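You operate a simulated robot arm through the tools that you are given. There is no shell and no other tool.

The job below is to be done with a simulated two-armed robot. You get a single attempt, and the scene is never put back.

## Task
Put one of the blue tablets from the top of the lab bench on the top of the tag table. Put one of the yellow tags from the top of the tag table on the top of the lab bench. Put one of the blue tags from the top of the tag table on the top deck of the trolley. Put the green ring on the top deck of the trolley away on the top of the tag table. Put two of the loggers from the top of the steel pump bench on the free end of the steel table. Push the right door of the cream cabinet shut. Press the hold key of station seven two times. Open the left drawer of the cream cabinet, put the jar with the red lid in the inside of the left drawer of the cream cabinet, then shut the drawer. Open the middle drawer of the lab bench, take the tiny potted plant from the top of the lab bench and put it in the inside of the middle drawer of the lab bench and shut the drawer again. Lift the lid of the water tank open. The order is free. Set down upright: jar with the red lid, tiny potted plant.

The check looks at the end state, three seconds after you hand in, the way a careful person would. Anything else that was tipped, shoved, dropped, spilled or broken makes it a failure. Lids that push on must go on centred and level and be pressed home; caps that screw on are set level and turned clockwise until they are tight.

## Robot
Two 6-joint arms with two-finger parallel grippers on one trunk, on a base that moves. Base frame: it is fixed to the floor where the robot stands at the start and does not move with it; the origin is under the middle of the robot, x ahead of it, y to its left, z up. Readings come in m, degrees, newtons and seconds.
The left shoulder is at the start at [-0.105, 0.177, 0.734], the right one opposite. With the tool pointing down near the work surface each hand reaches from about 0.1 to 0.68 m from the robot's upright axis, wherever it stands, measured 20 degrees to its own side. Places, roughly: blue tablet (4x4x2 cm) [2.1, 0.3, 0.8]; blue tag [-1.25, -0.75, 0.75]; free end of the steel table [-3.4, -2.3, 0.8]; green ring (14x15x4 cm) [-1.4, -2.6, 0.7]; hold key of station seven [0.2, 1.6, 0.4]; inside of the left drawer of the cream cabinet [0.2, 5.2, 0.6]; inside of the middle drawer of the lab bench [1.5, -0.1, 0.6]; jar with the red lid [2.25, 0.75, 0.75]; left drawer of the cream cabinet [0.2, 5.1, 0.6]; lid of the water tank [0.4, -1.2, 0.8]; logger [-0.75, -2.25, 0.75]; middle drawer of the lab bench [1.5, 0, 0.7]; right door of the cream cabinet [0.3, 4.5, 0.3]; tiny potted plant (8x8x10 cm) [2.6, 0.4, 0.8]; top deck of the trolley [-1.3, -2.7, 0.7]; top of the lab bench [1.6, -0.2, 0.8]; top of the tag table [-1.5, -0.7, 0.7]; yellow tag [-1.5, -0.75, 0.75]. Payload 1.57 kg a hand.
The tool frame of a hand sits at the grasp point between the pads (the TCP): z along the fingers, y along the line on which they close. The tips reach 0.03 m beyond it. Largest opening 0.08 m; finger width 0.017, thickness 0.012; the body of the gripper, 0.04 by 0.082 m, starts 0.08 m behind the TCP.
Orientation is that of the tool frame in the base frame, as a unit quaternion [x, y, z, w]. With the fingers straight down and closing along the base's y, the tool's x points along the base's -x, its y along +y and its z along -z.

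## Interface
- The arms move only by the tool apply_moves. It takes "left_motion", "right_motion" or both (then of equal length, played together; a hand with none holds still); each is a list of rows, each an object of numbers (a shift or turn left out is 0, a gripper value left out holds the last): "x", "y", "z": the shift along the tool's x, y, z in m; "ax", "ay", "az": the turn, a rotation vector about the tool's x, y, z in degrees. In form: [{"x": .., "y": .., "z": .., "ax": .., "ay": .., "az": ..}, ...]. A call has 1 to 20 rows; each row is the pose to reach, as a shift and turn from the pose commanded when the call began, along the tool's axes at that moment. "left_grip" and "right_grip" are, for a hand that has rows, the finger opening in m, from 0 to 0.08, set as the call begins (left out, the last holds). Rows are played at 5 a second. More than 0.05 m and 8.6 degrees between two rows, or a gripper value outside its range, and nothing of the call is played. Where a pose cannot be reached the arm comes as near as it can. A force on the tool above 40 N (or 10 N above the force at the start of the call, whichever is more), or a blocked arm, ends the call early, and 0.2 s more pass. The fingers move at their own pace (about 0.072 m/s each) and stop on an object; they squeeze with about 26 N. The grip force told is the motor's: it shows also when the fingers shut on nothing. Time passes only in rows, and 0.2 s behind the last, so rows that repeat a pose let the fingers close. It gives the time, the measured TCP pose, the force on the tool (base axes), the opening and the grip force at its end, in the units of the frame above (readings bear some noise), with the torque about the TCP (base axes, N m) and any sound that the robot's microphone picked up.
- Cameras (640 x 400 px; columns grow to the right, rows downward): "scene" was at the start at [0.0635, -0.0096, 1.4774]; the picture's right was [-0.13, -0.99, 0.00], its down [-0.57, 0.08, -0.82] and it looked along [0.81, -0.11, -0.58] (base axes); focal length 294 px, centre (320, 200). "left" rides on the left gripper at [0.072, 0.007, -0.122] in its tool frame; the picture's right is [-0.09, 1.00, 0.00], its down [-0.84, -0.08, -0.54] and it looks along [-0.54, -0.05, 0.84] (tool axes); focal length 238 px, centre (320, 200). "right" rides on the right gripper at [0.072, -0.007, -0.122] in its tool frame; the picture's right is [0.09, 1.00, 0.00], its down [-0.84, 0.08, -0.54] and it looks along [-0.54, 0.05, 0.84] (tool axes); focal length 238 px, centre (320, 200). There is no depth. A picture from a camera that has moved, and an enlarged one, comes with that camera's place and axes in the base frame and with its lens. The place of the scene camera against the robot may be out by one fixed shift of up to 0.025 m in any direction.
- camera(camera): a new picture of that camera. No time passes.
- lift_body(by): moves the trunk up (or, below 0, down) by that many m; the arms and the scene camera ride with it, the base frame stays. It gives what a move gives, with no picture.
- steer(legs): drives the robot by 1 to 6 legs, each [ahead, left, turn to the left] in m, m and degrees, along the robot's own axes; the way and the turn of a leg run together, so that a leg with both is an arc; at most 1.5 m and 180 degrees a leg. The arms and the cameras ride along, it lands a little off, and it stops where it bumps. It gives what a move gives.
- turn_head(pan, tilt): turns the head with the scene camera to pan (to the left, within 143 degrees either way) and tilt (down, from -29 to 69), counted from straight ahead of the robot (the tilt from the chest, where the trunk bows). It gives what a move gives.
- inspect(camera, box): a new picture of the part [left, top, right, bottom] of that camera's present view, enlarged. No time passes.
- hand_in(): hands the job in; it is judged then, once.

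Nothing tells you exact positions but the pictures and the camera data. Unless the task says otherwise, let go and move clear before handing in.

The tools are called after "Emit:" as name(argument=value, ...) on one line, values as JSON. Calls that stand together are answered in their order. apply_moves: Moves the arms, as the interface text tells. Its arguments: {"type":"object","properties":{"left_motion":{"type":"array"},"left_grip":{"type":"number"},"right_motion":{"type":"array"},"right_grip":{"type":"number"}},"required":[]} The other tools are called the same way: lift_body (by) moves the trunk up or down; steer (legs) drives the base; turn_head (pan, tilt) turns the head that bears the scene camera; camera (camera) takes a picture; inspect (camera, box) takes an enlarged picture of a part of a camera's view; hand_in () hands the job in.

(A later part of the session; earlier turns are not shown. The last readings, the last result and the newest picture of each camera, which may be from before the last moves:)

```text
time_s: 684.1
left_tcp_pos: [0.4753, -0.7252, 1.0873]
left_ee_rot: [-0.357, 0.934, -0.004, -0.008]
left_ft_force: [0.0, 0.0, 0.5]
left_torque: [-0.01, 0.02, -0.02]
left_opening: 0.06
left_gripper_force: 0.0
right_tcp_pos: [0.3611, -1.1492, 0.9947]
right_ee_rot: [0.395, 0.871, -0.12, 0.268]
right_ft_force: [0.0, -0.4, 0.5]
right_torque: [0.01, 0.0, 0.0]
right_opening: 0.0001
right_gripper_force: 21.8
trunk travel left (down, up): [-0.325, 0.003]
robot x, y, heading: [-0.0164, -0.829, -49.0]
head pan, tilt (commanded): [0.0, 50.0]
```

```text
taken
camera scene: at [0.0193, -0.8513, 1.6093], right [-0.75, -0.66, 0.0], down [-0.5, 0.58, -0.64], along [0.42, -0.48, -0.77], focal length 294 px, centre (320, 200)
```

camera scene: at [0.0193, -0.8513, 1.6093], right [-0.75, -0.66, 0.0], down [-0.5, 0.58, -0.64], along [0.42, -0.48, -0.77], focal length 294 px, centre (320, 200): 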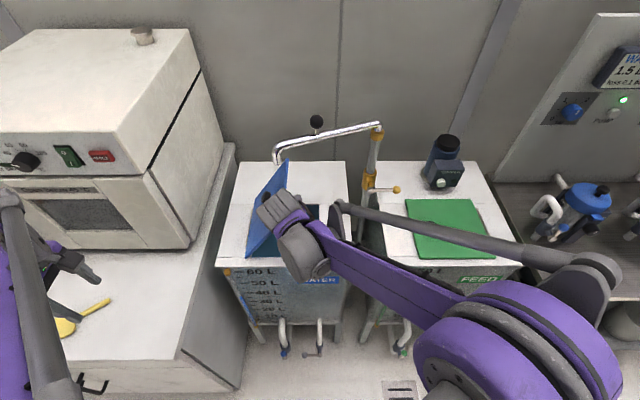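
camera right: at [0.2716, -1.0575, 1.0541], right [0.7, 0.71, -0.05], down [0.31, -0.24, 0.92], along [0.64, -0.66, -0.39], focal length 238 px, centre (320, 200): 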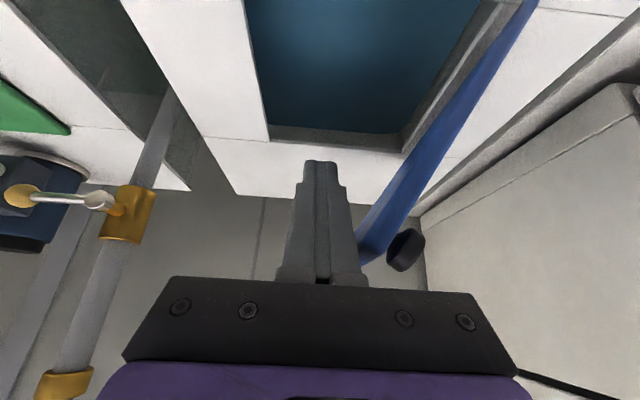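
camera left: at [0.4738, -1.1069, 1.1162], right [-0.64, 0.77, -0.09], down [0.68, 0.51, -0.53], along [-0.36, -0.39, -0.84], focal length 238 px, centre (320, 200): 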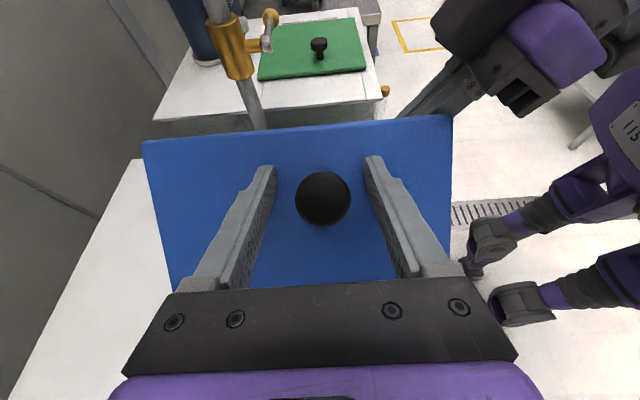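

Good: the lid is at about 60–65° with light contact. Pushing left again.

Emit:
apply_moves(right_motion=[{"y": 0.012}, {"y": 0.024}, {"y": 0.036}, {"y": 0.048}, {"y": 0.06}, {"y": 0.072}, {"y": 0.084}])

Emit:
camera(camera="right")

Emit:
camera(camera="scene")

```text
time_s: 685.7
left_tcp_pos: [0.4733, -0.7258, 1.0884]
left_ee_rot: [-0.357, 0.934, -0.005, -0.006]
left_ft_force: [-0.1, 1.1, 0.2]
left_torque: [-0.02, 0.03, -0.01]
left_opening: 0.0598
left_gripper_force: 0.1
right_tcp_pos: [0.4176, -1.0951, 1.0002]
right_ee_rot: [0.395, 0.869, -0.121, 0.272]
right_ft_force: [-5.9, -0.7, 31.0]
right_torque: [1.44, -0.19, 0.34]
right_opening: 0.0002
right_gripper_force: 21.6
trunk travel left (down, up): [-0.325, 0.003]
robot x, y, heading: [-0.0139, -0.8267, -48.8]
head pan, tilt (commanded): [0.0, 50.0]
stopped in row 7 (right hand): the force on the tool passed its limit at 43 N (the readings are from after the stop); the commanded pose is now the measured one
```

```text
taken
camera right: at [0.3284, -1.0037, 1.0595], right [0.7, 0.71, -0.05], down [0.31, -0.24, 0.92], along [0.64, -0.66, -0.39], focal length 238 px, centre (320, 200)
```

right: 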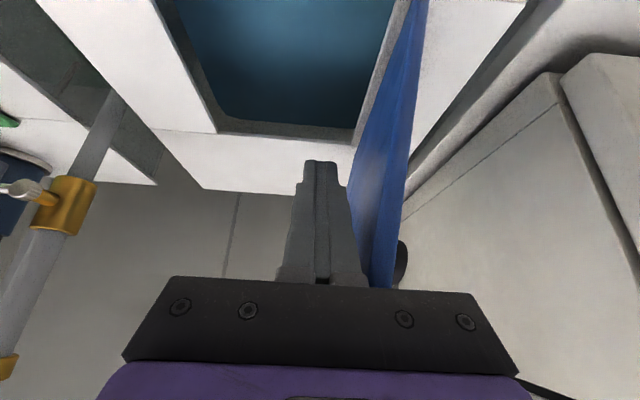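

```text
taken
camera scene: at [0.0157, -0.8496, 1.6095], right [-0.75, -0.66, 0.0], down [-0.5, 0.58, -0.64], along [0.42, -0.49, -0.76], focal length 294 px, centre (320, 200)
```

scene: 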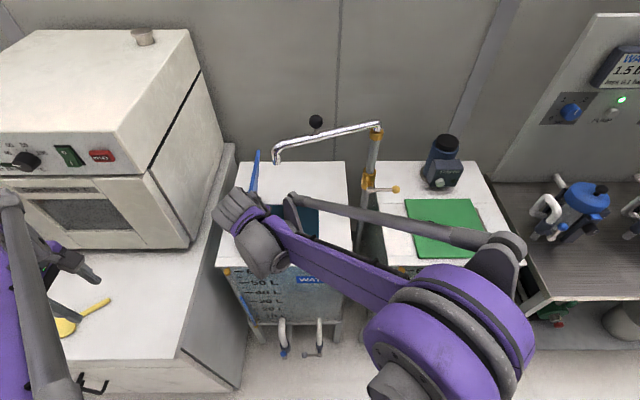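

The lid is nearly vertical; its tip is pressing up under the palm. I'll raise the hand a bit and push over the top.

Emit:
apply_moves(right_motion=[{"x": -0.0086, "y": -0.002, "z": -0.0123}, {"x": -0.0172, "y": -0.002, "z": -0.0246}, {"x": -0.023, "y": 0.008, "z": -0.0328}, {"x": -0.023, "y": 0.018, "z": -0.0328}, {"x": -0.023, "y": 0.028, "z": -0.0328}, {"x": -0.023, "y": 0.038, "z": -0.0328}, {"x": -0.023, "y": 0.048, "z": -0.0328}])

Emit:
camera(camera="right")

Emit:
camera(camera="scene")

```text
time_s: 687.3
left_tcp_pos: [0.4745, -0.7259, 1.0864]
left_ee_rot: [-0.357, 0.934, -0.005, -0.008]
left_ft_force: [0.6, 0.2, -0.1]
left_torque: [-0.02, -0.01, 0.0]
left_opening: 0.0602
left_gripper_force: 0.0
right_tcp_pos: [0.4562, -1.0642, 1.0373]
right_ee_rot: [0.395, 0.87, -0.121, 0.269]
right_ft_force: [0.0, 0.4, 0.2]
right_torque: [-0.03, 0.0, 0.04]
right_opening: 0.0003
right_gripper_force: 21.3
trunk travel left (down, up): [-0.325, 0.003]
robot x, y, heading: [-0.0142, -0.8297, -48.7]
head pan, tilt (commanded): [0.0, 50.0]
```

```text
taken
camera right: at [0.367, -0.9734, 1.0978], right [0.7, 0.71, -0.05], down [0.31, -0.24, 0.92], along [0.64, -0.66, -0.39], focal length 238 px, centre (320, 200)
```

right: 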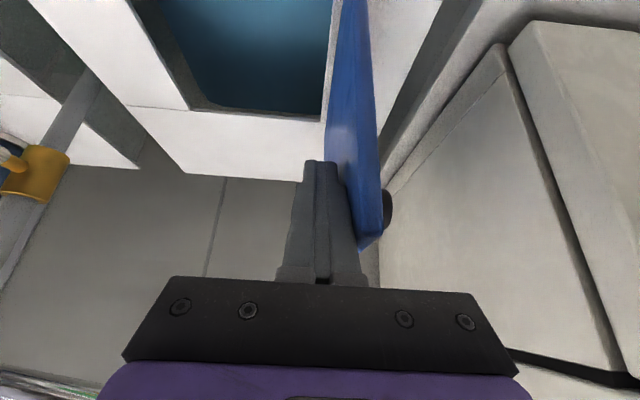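

```text
taken
camera scene: at [0.0193, -0.8512, 1.6093], right [-0.75, -0.66, 0.0], down [-0.5, 0.58, -0.64], along [0.42, -0.48, -0.77], focal length 294 px, centre (320, 200)
```

scene: 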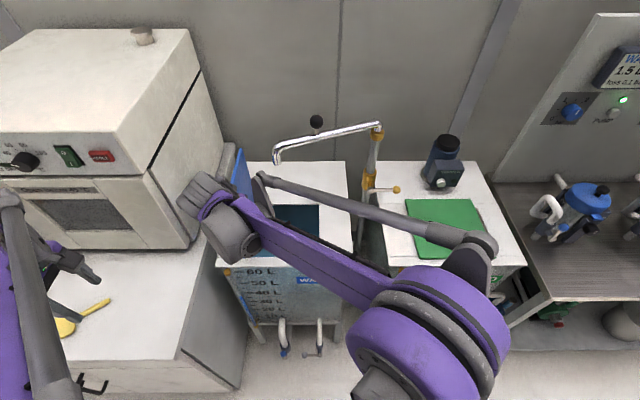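

The lid is at or past vertical. A little more push until it rests open.

Emit:
apply_moves(right_motion=[{"y": 0.01}, {"y": 0.02}, {"y": 0.03}, {"y": 0.04}, {"y": 0.05}])

Emit:
camera(camera="right")

Emit:
camera(camera="scene")

```text
time_s: 688.5
left_tcp_pos: [0.4703, -0.7295, 1.0873]
left_ee_rot: [-0.356, 0.935, -0.004, -0.005]
left_ft_force: [0.3, -0.2, 0.0]
left_torque: [0.02, 0.02, 0.0]
left_opening: 0.0599
left_gripper_force: 0.1
right_tcp_pos: [0.4862, -1.0373, 1.0369]
right_ee_rot: [0.398, 0.869, -0.122, 0.268]
right_ft_force: [-29.7, -15.5, -5.3]
right_torque: [-0.44, 0.95, -0.31]
right_opening: 0.0
right_gripper_force: 20.6
trunk travel left (down, up): [-0.325, 0.003]
robot x, y, heading: [-0.0166, -0.829, -49.0]
head pan, tilt (commanded): [0.0, 50.0]
```

```text
taken
camera right: at [0.3986, -0.9453, 1.0974], right [0.7, 0.71, -0.05], down [0.31, -0.24, 0.92], along [0.64, -0.66, -0.39], focal length 238 px, centre (320, 200)
```

right: 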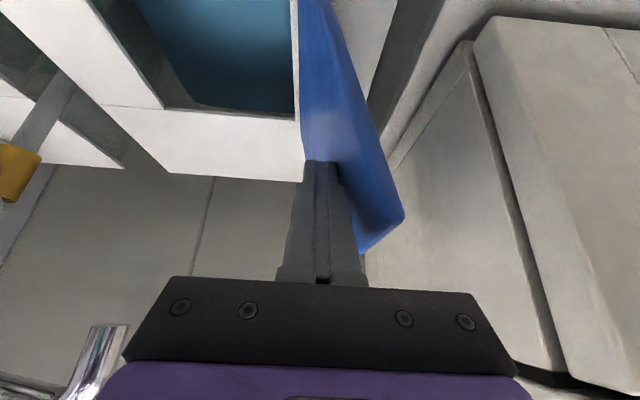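

```text
taken
camera scene: at [0.0134, -0.8553, 1.6092], right [-0.75, -0.66, 0.0], down [-0.5, 0.58, -0.64], along [0.42, -0.48, -0.77], focal length 294 px, centre (320, 200)
```

scene: 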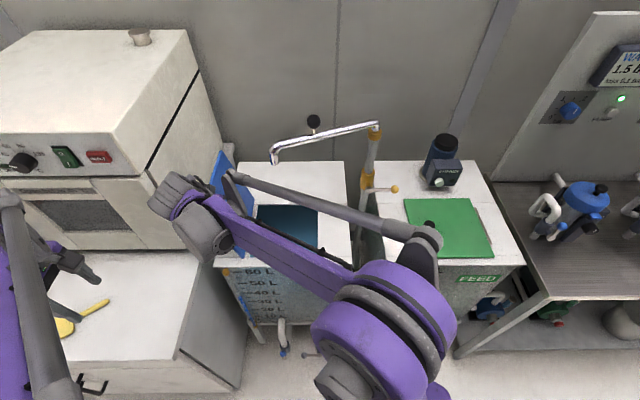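

The lid reached its stop beyond vertical. I'll back the right hand away slowly and see that the lid stays open.

Emit:
apply_moves(right_motion=[{"y": -0.01}, {"y": -0.025}, {"y": -0.045}, {"y": -0.07}])

Emit:
camera(camera="right")

Emit:
camera(camera="scene")

```text
time_s: 689.5
left_tcp_pos: [0.4743, -0.7268, 1.0873]
left_ee_rot: [-0.357, 0.934, -0.004, -0.007]
left_ft_force: [0.8, 0.9, 0.6]
left_torque: [0.04, -0.02, 0.02]
left_opening: 0.0604
left_gripper_force: 0.0
right_tcp_pos: [0.4402, -1.0773, 1.0375]
right_ee_rot: [0.395, 0.87, -0.12, 0.269]
right_ft_force: [-0.6, 0.9, -0.3]
right_torque: [0.01, -0.05, 0.01]
right_opening: 0.0001
right_gripper_force: 21.0
trunk travel left (down, up): [-0.325, 0.003]
robot x, y, heading: [-0.0162, -0.8291, -48.8]
head pan, tilt (commanded): [0.0, 50.0]
```

```text
taken
camera right: at [0.3512, -0.9869, 1.0977], right [0.7, 0.71, -0.05], down [0.31, -0.24, 0.92], along [0.64, -0.66, -0.39], focal length 238 px, centre (320, 200)
```

right: 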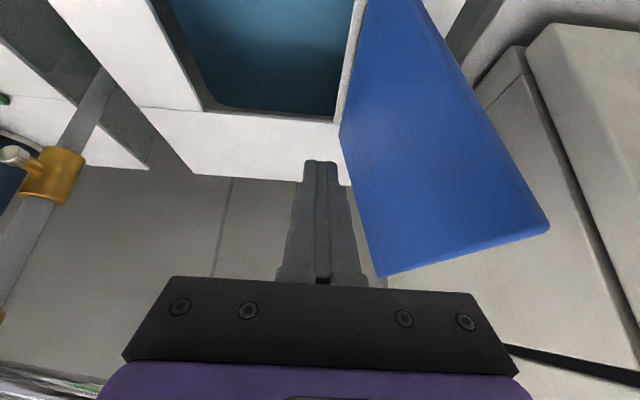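

```text
taken
camera scene: at [0.0185, -0.8515, 1.6093], right [-0.75, -0.66, 0.0], down [-0.5, 0.58, -0.64], along [0.42, -0.48, -0.77], focal length 294 px, centre (320, 200)
```

scene: 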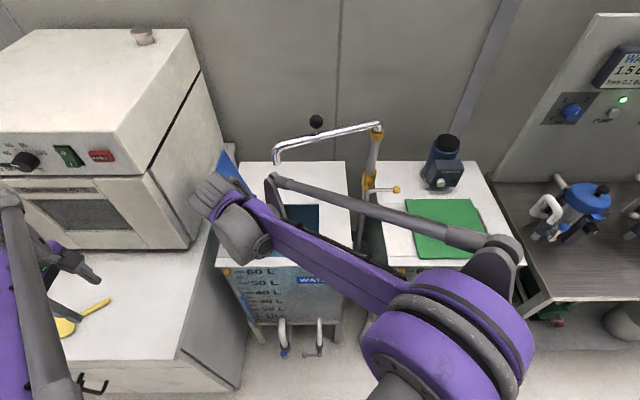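

The lid stays open. I'll withdraw the right hand toward me and level it.

Emit:
apply_moves(right_motion=[{"x": 0.025, "y": -0.02, "z": -0.018}, {"x": 0.05, "y": -0.04, "z": -0.036}, {"x": 0.075, "y": -0.06, "z": -0.054}, {"x": 0.1, "y": -0.08, "z": -0.072}, {"x": 0.12, "y": -0.1, "z": -0.09, "ay": 7}, {"x": 0.13, "y": -0.13, "z": -0.1, "ay": 14}, {"x": 0.13, "y": -0.16, "z": -0.1, "ay": 21}, {"x": 0.13, "y": -0.19, "z": -0.1, "ay": 28}, {"x": 0.13, "y": -0.22, "z": -0.1, "ay": 34}], right_grip=0.06)

Emit:
camera(camera="scene")

Emit:
inspect(camera="scene", box=[180, 110, 360, 280])

```text
time_s: 691.5
left_tcp_pos: [0.4758, -0.7259, 1.0869]
left_ee_rot: [-0.356, 0.934, -0.003, -0.007]
left_ft_force: [-0.3, -0.2, 0.0]
left_torque: [-0.01, -0.03, 0.01]
left_opening: 0.06
left_gripper_force: 0.0
right_tcp_pos: [0.1682, -1.0976, 1.0472]
right_ee_rot: [0.413, 0.911, 0.0, 0.002]
right_ft_force: [0.2, 0.0, 0.3]
right_torque: [0.01, 0.02, 0.0]
right_opening: 0.0602
right_gripper_force: 0.1
trunk travel left (down, up): [-0.325, 0.003]
robot x, y, heading: [-0.0152, -0.825, -48.9]
head pan, tilt (commanded): [0.0, 50.0]
```

```text
taken
camera scene: at [0.019, -0.8519, 1.6093], right [-0.75, -0.66, 0.0], down [-0.5, 0.58, -0.64], along [0.42, -0.48, -0.77], focal length 294 px, centre (320, 200)
```

scene: 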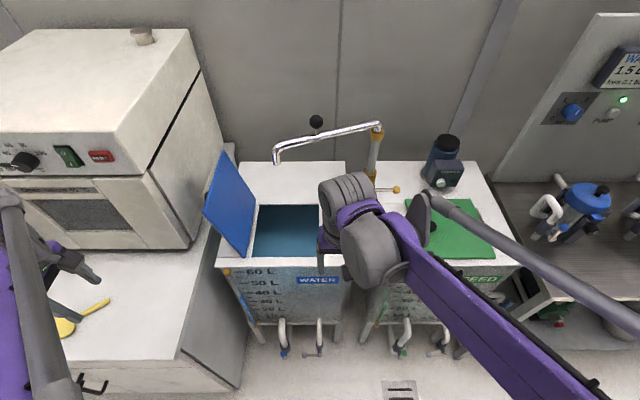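

```text
2.35 times, centred on (270, 195) of scene
camera zoom: at [0.019, -0.8519, 1.6093], right [-0.75, -0.66, 0.0], down [-0.5, 0.58, -0.64], along [0.42, -0.48, -0.77], focal length 693 px, centre (438, 212)
```

zoom: 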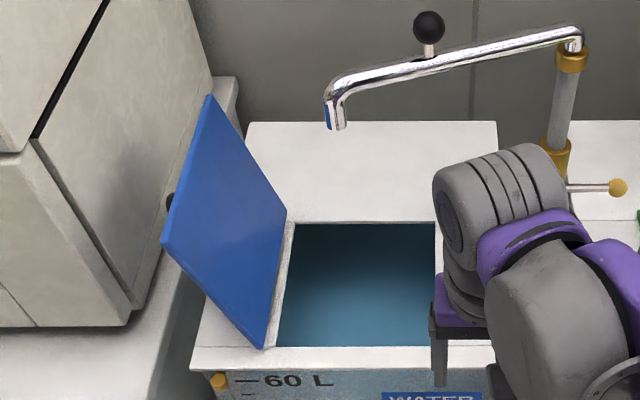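

The water tank is open. Last job: two loggers from the pump bench to the steel table. I'll straighten the left hand and drive along to the pump bench.

Emit:
apply_moves(left_motion=[{"az": 8.2}, {"az": 16.4}, {"az": 24.6}, {"az": 32.8}, {"az": 41}, {"az": 49.2}, {"az": 57.4}, {"az": 65.6}, {"az": 73.8}, {"az": 82}, {"az": 90, "ax": 0, "x": 0.1}])

Emit:
steer(legs=[[-0.35, 0, 0], [0, -1.4, 0]])

Emit:
turn_head(pan=-5, tilt=40)

Emit:
camera(camera="scene")

```text
refused: row 11 steps farther than a row can; nothing moved
```

```text
time_s: 706.1
left_tcp_pos: [-0.8412, -1.3874, 1.0871]
left_ee_rot: [-0.35, 0.937, -0.004, -0.008]
left_ft_force: [0.0, 0.1, 0.1]
left_torque: [0.0, -0.02, 0.02]
left_opening: 0.0601
left_gripper_force: 0.0
right_tcp_pos: [-1.155, -1.7542, 1.0473]
right_ee_rot: [0.42, 0.907, 0.0, 0.002]
right_ft_force: [0.2, 0.1, 0.0]
right_torque: [0.03, 0.01, -0.01]
right_opening: 0.0599
right_gripper_force: 0.1
trunk travel left (down, up): [-0.325, 0.003]
robot x, y, heading: [-1.3348, -1.4791, -49.9]
head pan, tilt (commanded): [0.0, 50.0]
```

```text
time_s: 706.8
left_tcp_pos: [-0.8423, -1.3881, 1.0868]
left_ee_rot: [-0.349, 0.937, -0.003, -0.007]
left_ft_force: [-0.6, -0.3, -0.4]
left_torque: [0.03, 0.01, -0.04]
left_opening: 0.0598
left_gripper_force: 0.2
right_tcp_pos: [-1.1554, -1.7548, 1.0476]
right_ee_rot: [0.42, 0.907, -0.001, 0.003]
right_ft_force: [-0.5, 0.2, -1.1]
right_torque: [0.0, 0.01, 0.01]
right_opening: 0.0599
right_gripper_force: 0.0
trunk travel left (down, up): [-0.325, 0.003]
robot x, y, heading: [-1.3353, -1.4859, -49.9]
head pan, tilt (commanded): [-5.0, 40.0]
```

```text
taken
camera scene: at [-1.3014, -1.5163, 1.6234], right [-0.82, -0.58, 0.0], down [-0.37, 0.53, -0.77], along [0.44, -0.63, -0.64], focal length 294 px, centre (320, 200)
```

scene: 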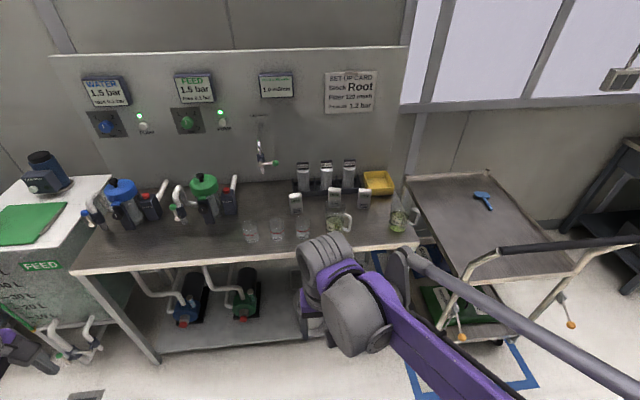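

Emit:
inspect(camera="scene", box=[230, 140, 430, 250])

Emit:
apply_moves(left_motion=[{"az": 8.2}, {"az": 16.4}, {"az": 24.6}, {"az": 32.8}, {"az": 41}, {"az": 49.2}, {"az": 57.4}, {"az": 65.6}, {"az": 73.8}, {"az": 82}, {"az": 90}])

Emit:
camera(camera="right")

```text
3.20 times, centred on (330, 195) of scene
camera zoom: at [-1.3014, -1.5163, 1.6234], right [-0.82, -0.58, 0.0], down [-0.37, 0.53, -0.77], along [0.44, -0.63, -0.64], focal length 942 px, centre (288, 216)
```

zoom: 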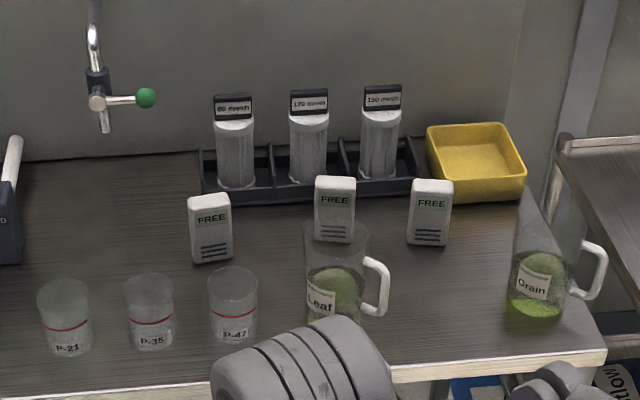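

```text
time_s: 709.2
left_tcp_pos: [-0.8416, -1.3874, 1.0868]
left_ee_rot: [0.417, 0.909, -0.008, -0.002]
left_ft_force: [0.1, 0.2, -0.5]
left_torque: [0.01, 0.02, 0.0]
left_opening: 0.0601
left_gripper_force: 0.1
right_tcp_pos: [-1.1545, -1.7537, 1.046]
right_ee_rot: [0.421, 0.907, 0.0, 0.003]
right_ft_force: [0.2, -1.3, -0.3]
right_torque: [-0.04, -0.02, 0.0]
right_opening: 0.0595
right_gripper_force: 0.0
trunk travel left (down, up): [-0.325, 0.003]
robot x, y, heading: [-1.3331, -1.4831, -49.9]
head pan, tilt (commanded): [-5.0, 40.0]
```

```text
taken
camera right: at [-1.2069, -1.7039, 1.1686], right [0.7, 0.71, 0.0], down [0.6, -0.59, 0.55], along [0.39, -0.38, -0.84], focal length 238 px, centre (320, 200)
```

right: 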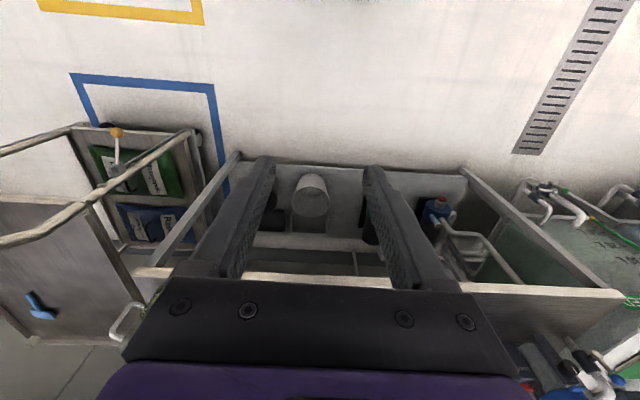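

The loggers are the three white "FREE" boxes. The left one and the right one are accessible, one for each hand, so I'll square up in front of them.

Emit:
steer(legs=[[0, -0.17, 1.2], [0.4, 0, 0]])

Emit:
turn_head(pan=0, tilt=50)

Emit:
camera(camera="scene")

Emit:
camera(camera="left")

Emit:
camera(camera="right")

```text
time_s: 713.4
left_tcp_pos: [-0.6954, -1.7833, 1.0864]
left_ee_rot: [0.4, 0.917, -0.008, -0.004]
left_ft_force: [-0.1, 0.6, -0.4]
left_torque: [-0.01, 0.01, 0.03]
left_opening: 0.0601
left_gripper_force: 0.1
right_tcp_pos: [-0.9957, -2.1612, 1.0474]
right_ee_rot: [0.404, 0.915, 0.0, 0.003]
right_ft_force: [-0.6, 0.6, 0.2]
right_torque: [-0.03, -0.02, -0.03]
right_opening: 0.06
right_gripper_force: 0.0
trunk travel left (down, up): [-0.325, 0.003]
robot x, y, heading: [-1.1844, -1.8955, -47.8]
head pan, tilt (commanded): [-5.0, 40.0]
```

```text
time_s: 714.2
left_tcp_pos: [-0.6961, -1.784, 1.0866]
left_ee_rot: [0.399, 0.917, -0.008, -0.003]
left_ft_force: [0.4, 0.3, 1.2]
left_torque: [0.02, 0.0, 0.0]
left_opening: 0.0601
left_gripper_force: 0.0
right_tcp_pos: [-0.9952, -2.1615, 1.0467]
right_ee_rot: [0.403, 0.915, 0.0, 0.003]
right_ft_force: [-0.3, -0.7, -0.1]
right_torque: [-0.04, 0.02, -0.03]
right_opening: 0.0598
right_gripper_force: 0.1
trunk travel left (down, up): [-0.325, 0.003]
robot x, y, heading: [-1.1845, -1.8966, -47.8]
head pan, tilt (commanded): [0.0, 50.0]
```

```text
taken
camera scene: at [-1.1495, -1.9188, 1.6094], right [-0.74, -0.67, 0.0], down [-0.52, 0.57, -0.64], along [0.43, -0.48, -0.77], focal length 294 px, centre (320, 200)
```

scene: 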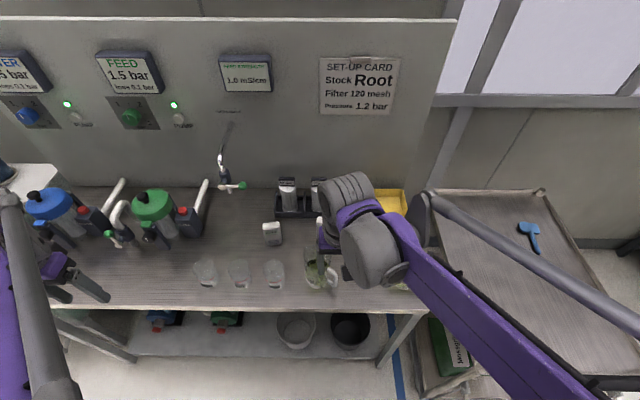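

```text
taken
camera left: at [-0.7389, -1.725, 1.208], right [0.79, 0.61, -0.02], down [0.52, -0.66, 0.54], along [0.32, -0.44, -0.84], focal length 238 px, centre (320, 200)
```

left: 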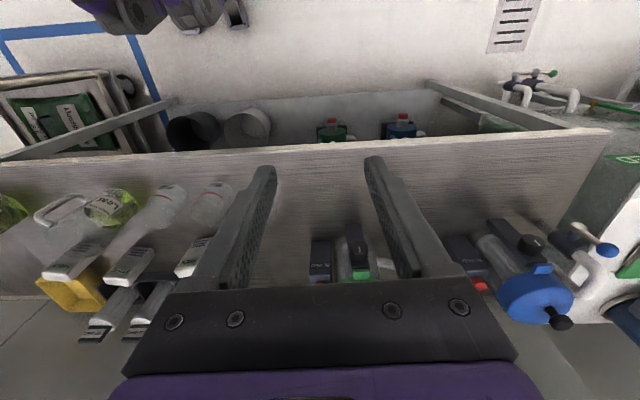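

```text
taken
camera right: at [-1.0488, -2.1129, 1.1686], right [0.67, 0.74, 0.0], down [0.62, -0.56, 0.55], along [0.41, -0.37, -0.84], focal length 238 px, centre (320, 200)
```

right: 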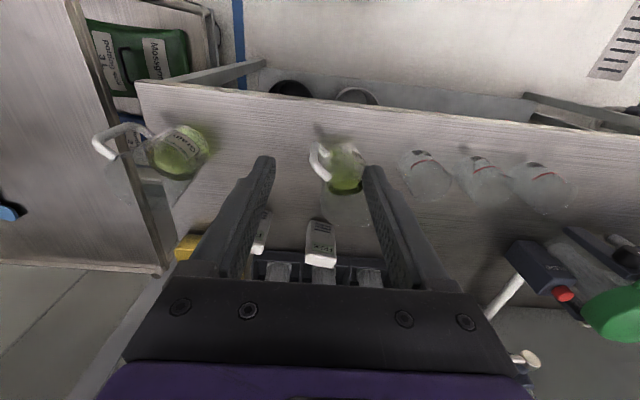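

Both loggers are visible. I'll move the right hand over the rightmost one first and check it from above.

Emit:
apply_moves(right_motion=[{"x": -0.036, "y": -0.0175}, {"x": -0.072, "y": -0.035}, {"x": -0.108, "y": -0.0525}, {"x": -0.144, "y": -0.07}, {"x": -0.18, "y": -0.0875}, {"x": -0.215, "y": -0.105}, {"x": -0.24, "y": -0.122}, {"x": -0.24, "y": -0.122}], right_grip=0.08)

Emit:
camera(camera="right")

Emit:
camera(camera="scene")

```text
time_s: 716.0
left_tcp_pos: [-0.6959, -1.7832, 1.0868]
left_ee_rot: [0.399, 0.917, -0.009, -0.003]
left_ft_force: [0.0, 0.7, 0.1]
left_torque: [-0.02, 0.02, -0.03]
left_opening: 0.0599
left_gripper_force: 0.0
right_tcp_pos: [-0.924, -2.4212, 1.0494]
right_ee_rot: [0.403, 0.915, -0.001, 0.002]
right_ft_force: [0.1, 1.0, -0.7]
right_torque: [-0.04, 0.0, 0.01]
right_opening: 0.08
right_gripper_force: 0.1
trunk travel left (down, up): [-0.325, 0.003]
robot x, y, heading: [-1.1851, -1.8958, -47.6]
head pan, tilt (commanded): [0.0, 50.0]
```

```text
taken
camera right: at [-0.9777, -2.3732, 1.1705], right [0.67, 0.74, 0.0], down [0.62, -0.56, 0.55], along [0.41, -0.37, -0.84], focal length 238 px, centre (320, 200)
```

right: 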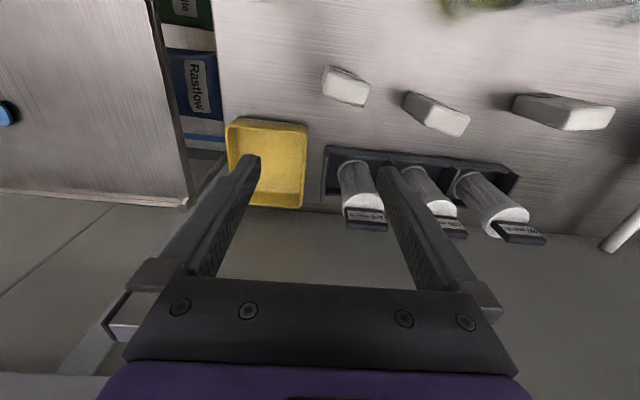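

```text
taken
camera scene: at [-1.1499, -1.9179, 1.6093], right [-0.74, -0.67, 0.0], down [-0.52, 0.57, -0.64], along [0.43, -0.48, -0.77], focal length 294 px, centre (320, 200)
```

scene: 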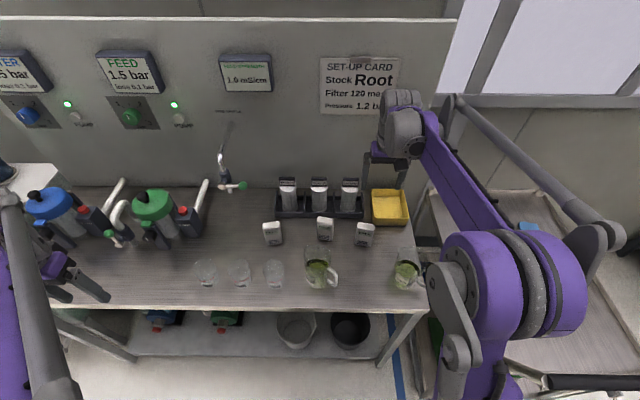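

Emit:
apply_moves(right_motion=[{"x": 0.015, "y": 0.018, "z": 0.02}, {"x": 0.03, "y": 0.036, "z": 0.05}, {"x": 0.03, "y": 0.036, "z": 0.08}, {"x": 0.03, "y": 0.036, "z": 0.08}])

Emit:
camera(camera="right")

Emit:
inspect(camera="right", box=[240, 50, 440, 175])

```text
time_s: 717.0
left_tcp_pos: [-0.6952, -1.7822, 1.0872]
left_ee_rot: [0.399, 0.917, -0.009, -0.003]
left_ft_force: [1.1, 0.7, -0.5]
left_torque: [-0.01, 0.0, 0.03]
left_opening: 0.0601
left_gripper_force: 0.1
right_tcp_pos: [-0.9178, -2.3758, 0.9687]
right_ee_rot: [0.403, 0.915, 0.0, 0.002]
right_ft_force: [-0.4, -0.2, 0.6]
right_torque: [-0.07, -0.02, -0.02]
right_opening: 0.08
right_gripper_force: 0.0
trunk travel left (down, up): [-0.325, 0.003]
robot x, y, heading: [-1.188, -1.8982, -47.5]
head pan, tilt (commanded): [0.0, 50.0]
```

```text
taken
camera right: at [-0.9722, -2.3273, 1.0901], right [0.67, 0.74, 0.0], down [0.62, -0.56, 0.55], along [0.41, -0.37, -0.84], focal length 238 px, centre (320, 200)
```

right: 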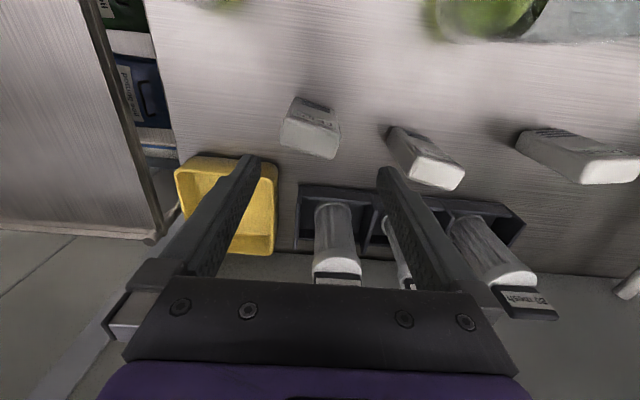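

```text
3.20 times, centred on (340, 112) of right
camera zoom: at [-0.9722, -2.3273, 1.0901], right [0.67, 0.74, 0.0], down [0.62, -0.56, 0.55], along [0.41, -0.37, -0.84], focal length 763 px, centre (256, 480)
```

zoom: 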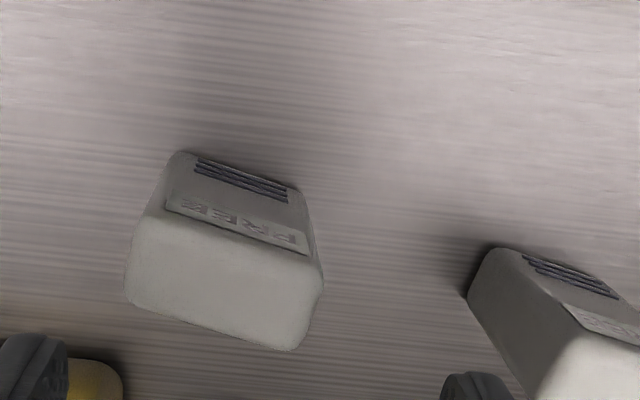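

The logger is about 5×3 cm, turned about 11°. I'll align the gripper to it and descend around its width.

Emit:
apply_moves(right_motion=[{"x": -0.007, "y": -0.006, "z": 0.02, "az": 5.7}, {"x": -0.0133, "y": -0.0125, "z": 0.04, "az": 11.4}, {"x": -0.0133, "y": -0.0125, "z": 0.075, "az": 11.4}, {"x": -0.0133, "y": -0.0125, "z": 0.1, "az": 11.4}, {"x": -0.0133, "y": -0.0125, "z": 0.1, "az": 11.4}])

Emit:
camera(camera="right")

```text
time_s: 718.2
left_tcp_pos: [-0.695, -1.7828, 1.0873]
left_ee_rot: [0.398, 0.917, -0.008, -0.003]
left_ft_force: [-0.7, -1.1, 0.6]
left_torque: [-0.01, 0.0, 0.0]
left_opening: 0.06
left_gripper_force: 0.0
right_tcp_pos: [-0.9206, -2.3948, 0.8666]
right_ee_rot: [0.492, 0.87, 0.0, 0.003]
right_ft_force: [0.1, 0.4, -0.3]
right_torque: [0.0, -0.02, 0.0]
right_opening: 0.0802
right_gripper_force: 0.0
trunk travel left (down, up): [-0.325, 0.003]
robot x, y, heading: [-1.185, -1.8952, -48.1]
head pan, tilt (commanded): [0.0, 50.0]
```

```text
taken
camera right: at [-0.9631, -2.3369, 0.9884], right [0.81, 0.59, 0.0], down [0.49, -0.68, 0.55], along [0.33, -0.44, -0.84], focal length 238 px, centre (320, 200)
```

right: 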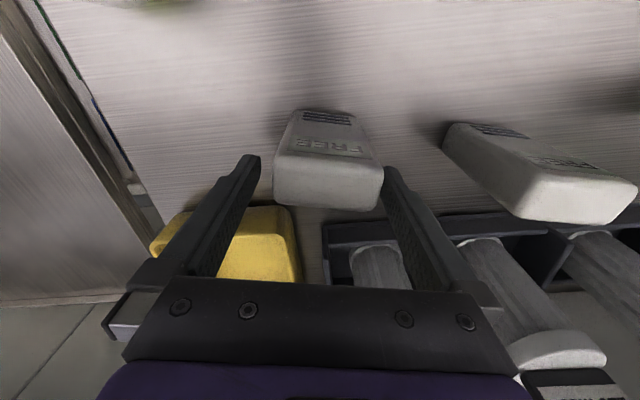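

The logger's top is already above the grasp point, so the height is right. A small sideways correction, then close.

Emit:
apply_moves(right_motion=[{"y": 0.005}, {"y": 0.005}])

Emit:
apply_moves(right_motion=[{"z": 0}, {"z": 0}, {"z": 0}, {"z": 0}], right_grip=0.0)

Emit:
camera(camera="right")

```text
time_s: 718.8
left_tcp_pos: [-0.6948, -1.783, 1.0871]
left_ee_rot: [0.399, 0.917, -0.008, -0.002]
left_ft_force: [0.3, 0.1, -0.5]
left_torque: [-0.01, 0.0, -0.04]
left_opening: 0.0597
left_gripper_force: 0.0
right_tcp_pos: [-0.9148, -2.3914, 0.8681]
right_ee_rot: [0.493, 0.87, 0.0, 0.003]
right_ft_force: [0.3, -0.5, 0.4]
right_torque: [0.02, 0.02, -0.04]
right_opening: 0.0803
right_gripper_force: 0.0
trunk travel left (down, up): [-0.325, 0.003]
robot x, y, heading: [-1.1839, -1.8954, -47.8]
head pan, tilt (commanded): [0.0, 50.0]
```

```text
time_s: 719.8
left_tcp_pos: [-0.6949, -1.7843, 1.087]
left_ee_rot: [0.399, 0.917, -0.008, -0.002]
left_ft_force: [0.1, 0.8, 0.6]
left_torque: [-0.01, 0.05, -0.01]
left_opening: 0.0598
left_gripper_force: 0.1
right_tcp_pos: [-0.9155, -2.3927, 0.8674]
right_ee_rot: [0.492, 0.87, 0.0, 0.004]
right_ft_force: [0.2, -0.4, -0.3]
right_torque: [0.03, 0.01, -0.01]
right_opening: 0.0516
right_gripper_force: 25.9
trunk travel left (down, up): [-0.325, 0.003]
robot x, y, heading: [-1.1861, -1.8968, -47.6]
head pan, tilt (commanded): [0.0, 50.0]
```

```text
taken
camera right: at [-0.9579, -2.3341, 0.9889], right [0.81, 0.59, 0.0], down [0.49, -0.68, 0.55], along [0.33, -0.44, -0.84], focal length 238 px, centre (320, 200)
```

right: 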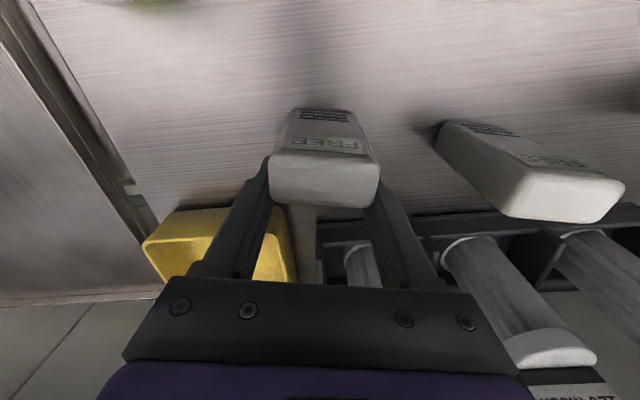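

Gripped (5.2 cm). Lifting it and drawing it in.

Emit:
apply_moves(right_motion=[{"z": -0.03}, {"z": -0.07}, {"z": -0.11}, {"z": -0.15}, {"z": -0.18}, {"z": -0.18, "x": 0.04}, {"z": -0.18, "x": 0.08}, {"z": -0.18, "x": 0.12}, {"z": -0.18, "x": 0.16}, {"z": -0.18, "x": 0.2}])

Emit:
camera(camera="scene")

Emit:
camera(camera="right")

```text
time_s: 722.0
left_tcp_pos: [-0.6959, -1.7823, 1.0867]
left_ee_rot: [0.399, 0.917, -0.009, -0.003]
left_ft_force: [0.1, 0.1, 0.2]
left_torque: [-0.02, 0.01, 0.01]
left_opening: 0.0601
left_gripper_force: 0.0
right_tcp_pos: [-1.0184, -2.2161, 1.0469]
right_ee_rot: [0.493, 0.87, 0.0, 0.004]
right_ft_force: [0.2, -0.7, -0.4]
right_torque: [-0.01, -0.01, 0.03]
right_opening: 0.0517
right_gripper_force: 26.3
trunk travel left (down, up): [-0.325, 0.003]
robot x, y, heading: [-1.1849, -1.8963, -47.5]
head pan, tilt (commanded): [0.0, 50.0]
```

```text
taken
camera scene: at [-1.151, -1.9175, 1.6093], right [-0.74, -0.67, 0.0], down [-0.52, 0.57, -0.64], along [0.43, -0.48, -0.77], focal length 294 px, centre (320, 200)
```

scene: 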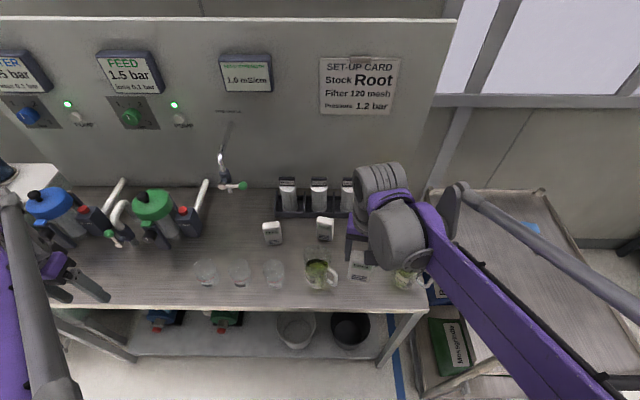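

```text
taken
camera right: at [-1.0616, -2.1576, 1.1681], right [0.81, 0.59, 0.0], down [0.49, -0.68, 0.55], along [0.33, -0.44, -0.84], focal length 238 px, centre (320, 200)
```

right: 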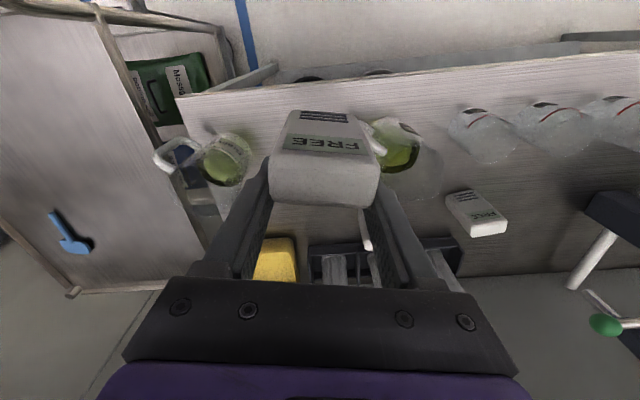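

One logger in the right hand. Now the left hand goes over the leftmost logger.

Emit:
apply_moves(left_motion=[{"x": -0.029, "y": -0.034}, {"x": -0.058, "y": -0.068}, {"x": -0.087, "y": -0.102}, {"x": -0.116, "y": -0.136}, {"x": -0.145, "y": -0.17}, {"x": -0.174, "y": -0.204}, {"x": -0.203, "y": -0.238}, {"x": -0.232, "y": -0.272}, {"x": -0.26, "y": -0.306}, {"x": -0.26, "y": -0.306, "z": 0.04}, {"x": -0.26, "y": -0.306, "z": 0.08}], left_grip=0.08)

Emit:
camera(camera="left")

Emit:
camera(camera="scene")

```text
time_s: 724.4
left_tcp_pos: [-0.7438, -2.1827, 1.0105]
left_ee_rot: [0.398, 0.917, -0.009, -0.003]
left_ft_force: [-0.8, -0.2, -0.3]
left_torque: [-0.05, 0.02, -0.01]
left_opening: 0.08
left_gripper_force: 0.0
right_tcp_pos: [-1.0171, -2.2177, 1.0456]
right_ee_rot: [0.493, 0.87, 0.0, 0.002]
right_ft_force: [-1.1, 0.1, 0.1]
right_torque: [0.01, 0.0, -0.04]
right_opening: 0.0514
right_gripper_force: 25.8
trunk travel left (down, up): [-0.325, 0.003]
robot x, y, heading: [-1.1858, -1.8938, -47.9]
head pan, tilt (commanded): [0.0, 50.0]
```

```text
taken
camera left: at [-0.7869, -2.1235, 1.1314], right [0.79, 0.61, -0.02], down [0.52, -0.66, 0.54], along [0.32, -0.44, -0.84], focal length 238 px, centre (320, 200)
```

left: 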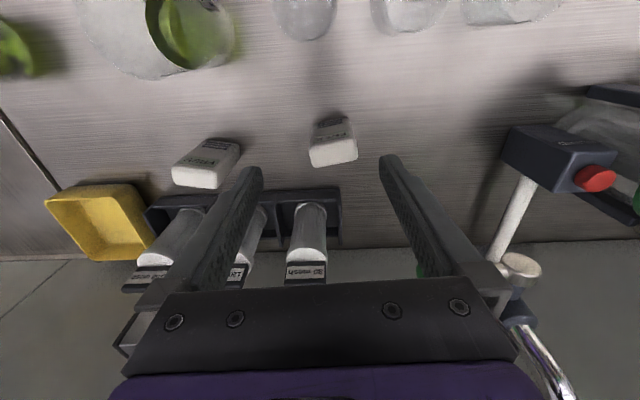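

```text
taken
camera scene: at [-1.1494, -1.919, 1.6093], right [-0.74, -0.67, 0.0], down [-0.52, 0.57, -0.64], along [0.43, -0.48, -0.77], focal length 294 px, centre (320, 200)
```

scene: 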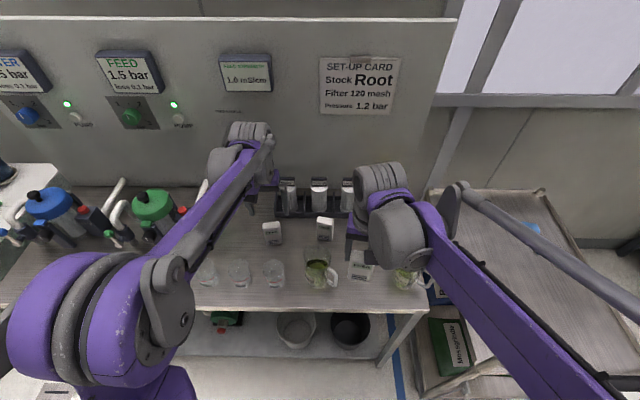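

Emit:
inspect(camera="left", box=[250, 80, 410, 180])

```text
4.00 times, centred on (330, 130) of left
camera zoom: at [-0.7869, -2.1235, 1.1314], right [0.79, 0.61, -0.02], down [0.52, -0.66, 0.54], along [0.32, -0.44, -0.84], focal length 953 px, centre (280, 480)
```

zoom: 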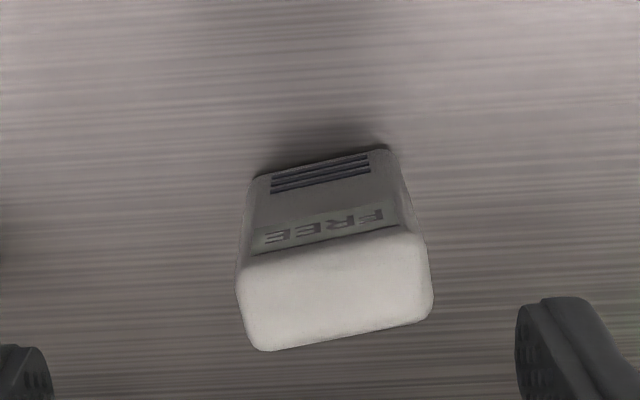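

Emit:
apply_moves(left_motion=[{"x": -0.018, "y": 0.0075, "z": 0.02, "az": -3.5}, {"x": -0.0365, "y": 0.015, "z": 0.05, "az": -7}, {"x": -0.0365, "y": 0.015, "z": 0.09, "az": -7}, {"x": -0.0365, "y": 0.015, "z": 0.12, "az": -7}, {"x": -0.0365, "y": 0.015, "z": 0.12, "az": -7}])

Emit:
camera(camera="left")

```text
time_s: 725.6
left_tcp_pos: [-0.7085, -2.1984, 0.8896]
left_ee_rot: [0.343, 0.939, -0.008, -0.004]
left_ft_force: [0.2, -0.1, -0.5]
left_torque: [0.01, -0.04, -0.03]
left_opening: 0.08
left_gripper_force: 0.1
right_tcp_pos: [-1.0169, -2.2168, 1.0466]
right_ee_rot: [0.493, 0.87, 0.0, 0.003]
right_ft_force: [-0.1, -0.1, -0.1]
right_torque: [-0.04, -0.03, 0.04]
right_opening: 0.0513
right_gripper_force: 25.7
trunk travel left (down, up): [-0.325, 0.003]
robot x, y, heading: [-1.1861, -1.8942, -47.4]
head pan, tilt (commanded): [0.0, 50.0]
```

```text
taken
camera left: at [-0.7592, -2.1458, 1.0106], right [0.71, 0.7, -0.02], down [0.6, -0.59, 0.54], along [0.37, -0.4, -0.84], focal length 238 px, centre (320, 200)
```

left: 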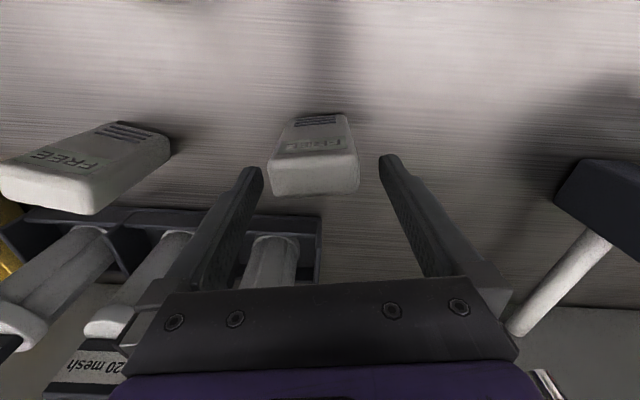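

Emit:
apply_moves(left_motion=[{"x": 0.004, "y": -0.0015, "z": 0.015}, {"x": 0.008, "y": -0.0015, "z": 0.032}, {"x": 0.008, "y": -0.0015, "z": 0.032}])

Emit:
apply_moves(left_motion=[{"z": 0}, {"z": 0}, {"z": 0}, {"z": 0}], left_grip=0.0)

Emit:
camera(camera="left")

```text
time_s: 726.4
left_tcp_pos: [-0.7163, -2.1968, 0.859]
left_ee_rot: [0.342, 0.94, -0.008, -0.004]
left_ft_force: [-0.6, -0.1, -0.6]
left_torque: [0.0, 0.02, -0.01]
left_opening: 0.08
left_gripper_force: 0.2
right_tcp_pos: [-1.0176, -2.2172, 1.0475]
right_ee_rot: [0.492, 0.87, 0.0, 0.004]
right_ft_force: [0.1, 0.2, -0.3]
right_torque: [-0.03, 0.01, -0.01]
right_opening: 0.0517
right_gripper_force: 26.0
trunk travel left (down, up): [-0.325, 0.003]
robot x, y, heading: [-1.1851, -1.893, -47.7]
head pan, tilt (commanded): [0.0, 50.0]
```

```text
time_s: 727.4
left_tcp_pos: [-0.717, -2.1974, 0.8568]
left_ee_rot: [0.342, 0.94, -0.008, -0.003]
left_ft_force: [0.0, 0.5, -0.6]
left_torque: [-0.01, 0.02, -0.01]
left_opening: 0.0516
left_gripper_force: 26.6
right_tcp_pos: [-1.0179, -2.2177, 1.0466]
right_ee_rot: [0.492, 0.871, 0.0, 0.003]
right_ft_force: [0.0, -0.1, -1.1]
right_torque: [0.03, -0.02, -0.01]
right_opening: 0.0516
right_gripper_force: 25.9
trunk travel left (down, up): [-0.325, 0.003]
robot x, y, heading: [-1.1843, -1.8967, -47.7]
head pan, tilt (commanded): [0.0, 50.0]
```

```text
taken
camera left: at [-0.767, -2.1434, 0.9797], right [0.71, 0.7, -0.02], down [0.6, -0.59, 0.54], along [0.37, -0.4, -0.84], focal length 238 px, centre (320, 200)
```

left: 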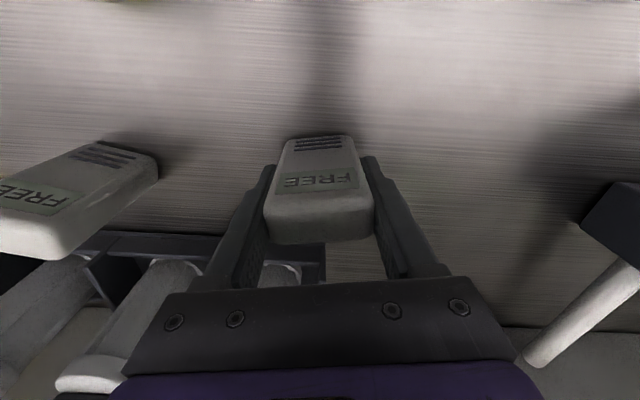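

Both loggers are gripped. Lifting the left one and drawing it in.

Emit:
apply_moves(left_motion=[{"z": -0.03}, {"z": -0.07}, {"z": -0.11}, {"z": -0.15}, {"z": -0.19}, {"z": -0.2, "x": 0.035, "y": 0.02}, {"z": -0.2, "x": 0.07, "y": 0.04}, {"z": -0.2, "x": 0.105, "y": 0.06}, {"z": -0.2, "x": 0.14, "y": 0.08}, {"z": -0.2, "x": 0.175, "y": 0.1}])

Emit:
camera(camera="scene")

```text
time_s: 729.6
left_tcp_pos: [-0.7839, -2.002, 1.0601]
left_ee_rot: [0.342, 0.94, -0.008, -0.003]
left_ft_force: [0.0, -0.7, -1.5]
left_torque: [0.0, -0.01, 0.0]
left_opening: 0.0515
left_gripper_force: 25.8
right_tcp_pos: [-1.0189, -2.2156, 1.0466]
right_ee_rot: [0.493, 0.87, 0.001, 0.003]
right_ft_force: [-0.3, -1.2, -0.6]
right_torque: [-0.03, -0.06, -0.01]
right_opening: 0.0509
right_gripper_force: 26.2
trunk travel left (down, up): [-0.325, 0.003]
robot x, y, heading: [-1.1858, -1.8981, -47.7]
head pan, tilt (commanded): [0.0, 50.0]
```

```text
taken
camera scene: at [-1.1507, -1.9172, 1.6093], right [-0.74, -0.67, 0.0], down [-0.52, 0.57, -0.64], along [0.43, -0.48, -0.77], focal length 294 px, centre (320, 200)
```

scene: 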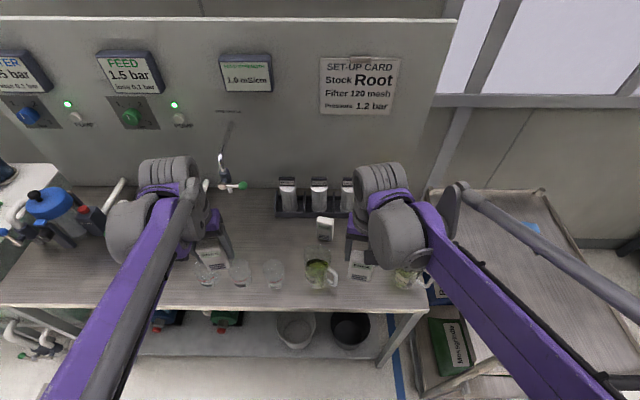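

Both loggers are up. I'll back away, turn around, and drive toward the near end of the steel table.

Emit:
steer(legs=[[-0.42, 0, 0], [0, 0, 178]])

Emit:
turn_head(pan=50, tilt=30)

Emit:
camera(camera="scene")

```text
time_s: 739.4
left_tcp_pos: [-1.8662, -1.4619, 1.0605]
left_ee_rot: [0.934, -0.358, 0.003, -0.008]
left_ft_force: [0.3, 0.4, -0.3]
left_torque: [0.01, -0.02, 0.02]
left_opening: 0.0514
left_gripper_force: 26.3
right_tcp_pos: [-1.6254, -1.2561, 1.0458]
right_ee_rot: [0.862, -0.507, -0.003, 0.0]
right_ft_force: [0.0, -0.2, -0.4]
right_torque: [0.03, -0.04, 0.01]
right_opening: 0.0513
right_gripper_force: 25.5
trunk travel left (down, up): [-0.325, 0.003]
robot x, y, heading: [-1.4715, -1.583, 130.3]
head pan, tilt (commanded): [0.0, 50.0]
```

```text
time_s: 740.6
left_tcp_pos: [-1.8672, -1.463, 1.0604]
left_ee_rot: [0.934, -0.358, 0.003, -0.009]
left_ft_force: [-0.7, -0.3, -0.3]
left_torque: [-0.03, 0.02, -0.01]
left_opening: 0.0515
left_gripper_force: 25.9
right_tcp_pos: [-1.6252, -1.2557, 1.0466]
right_ee_rot: [0.862, -0.507, -0.003, 0.0]
right_ft_force: [-0.2, 1.1, -2.1]
right_torque: [0.06, 0.04, -0.04]
right_opening: 0.0512
right_gripper_force: 25.6
trunk travel left (down, up): [-0.325, 0.003]
robot x, y, heading: [-1.4671, -1.5832, 130.4]
head pan, tilt (commanded): [50.0, 30.0]
```

```text
taken
camera scene: at [-1.5177, -1.6143, 1.6388], right [-0.01, 1.0, 0.0], down [0.5, 0.0, -0.87], along [-0.87, -0.01, -0.5], focal length 294 px, centre (320, 200)
```

scene: 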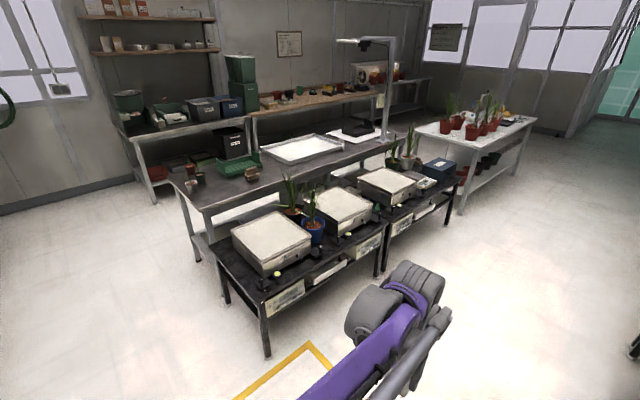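

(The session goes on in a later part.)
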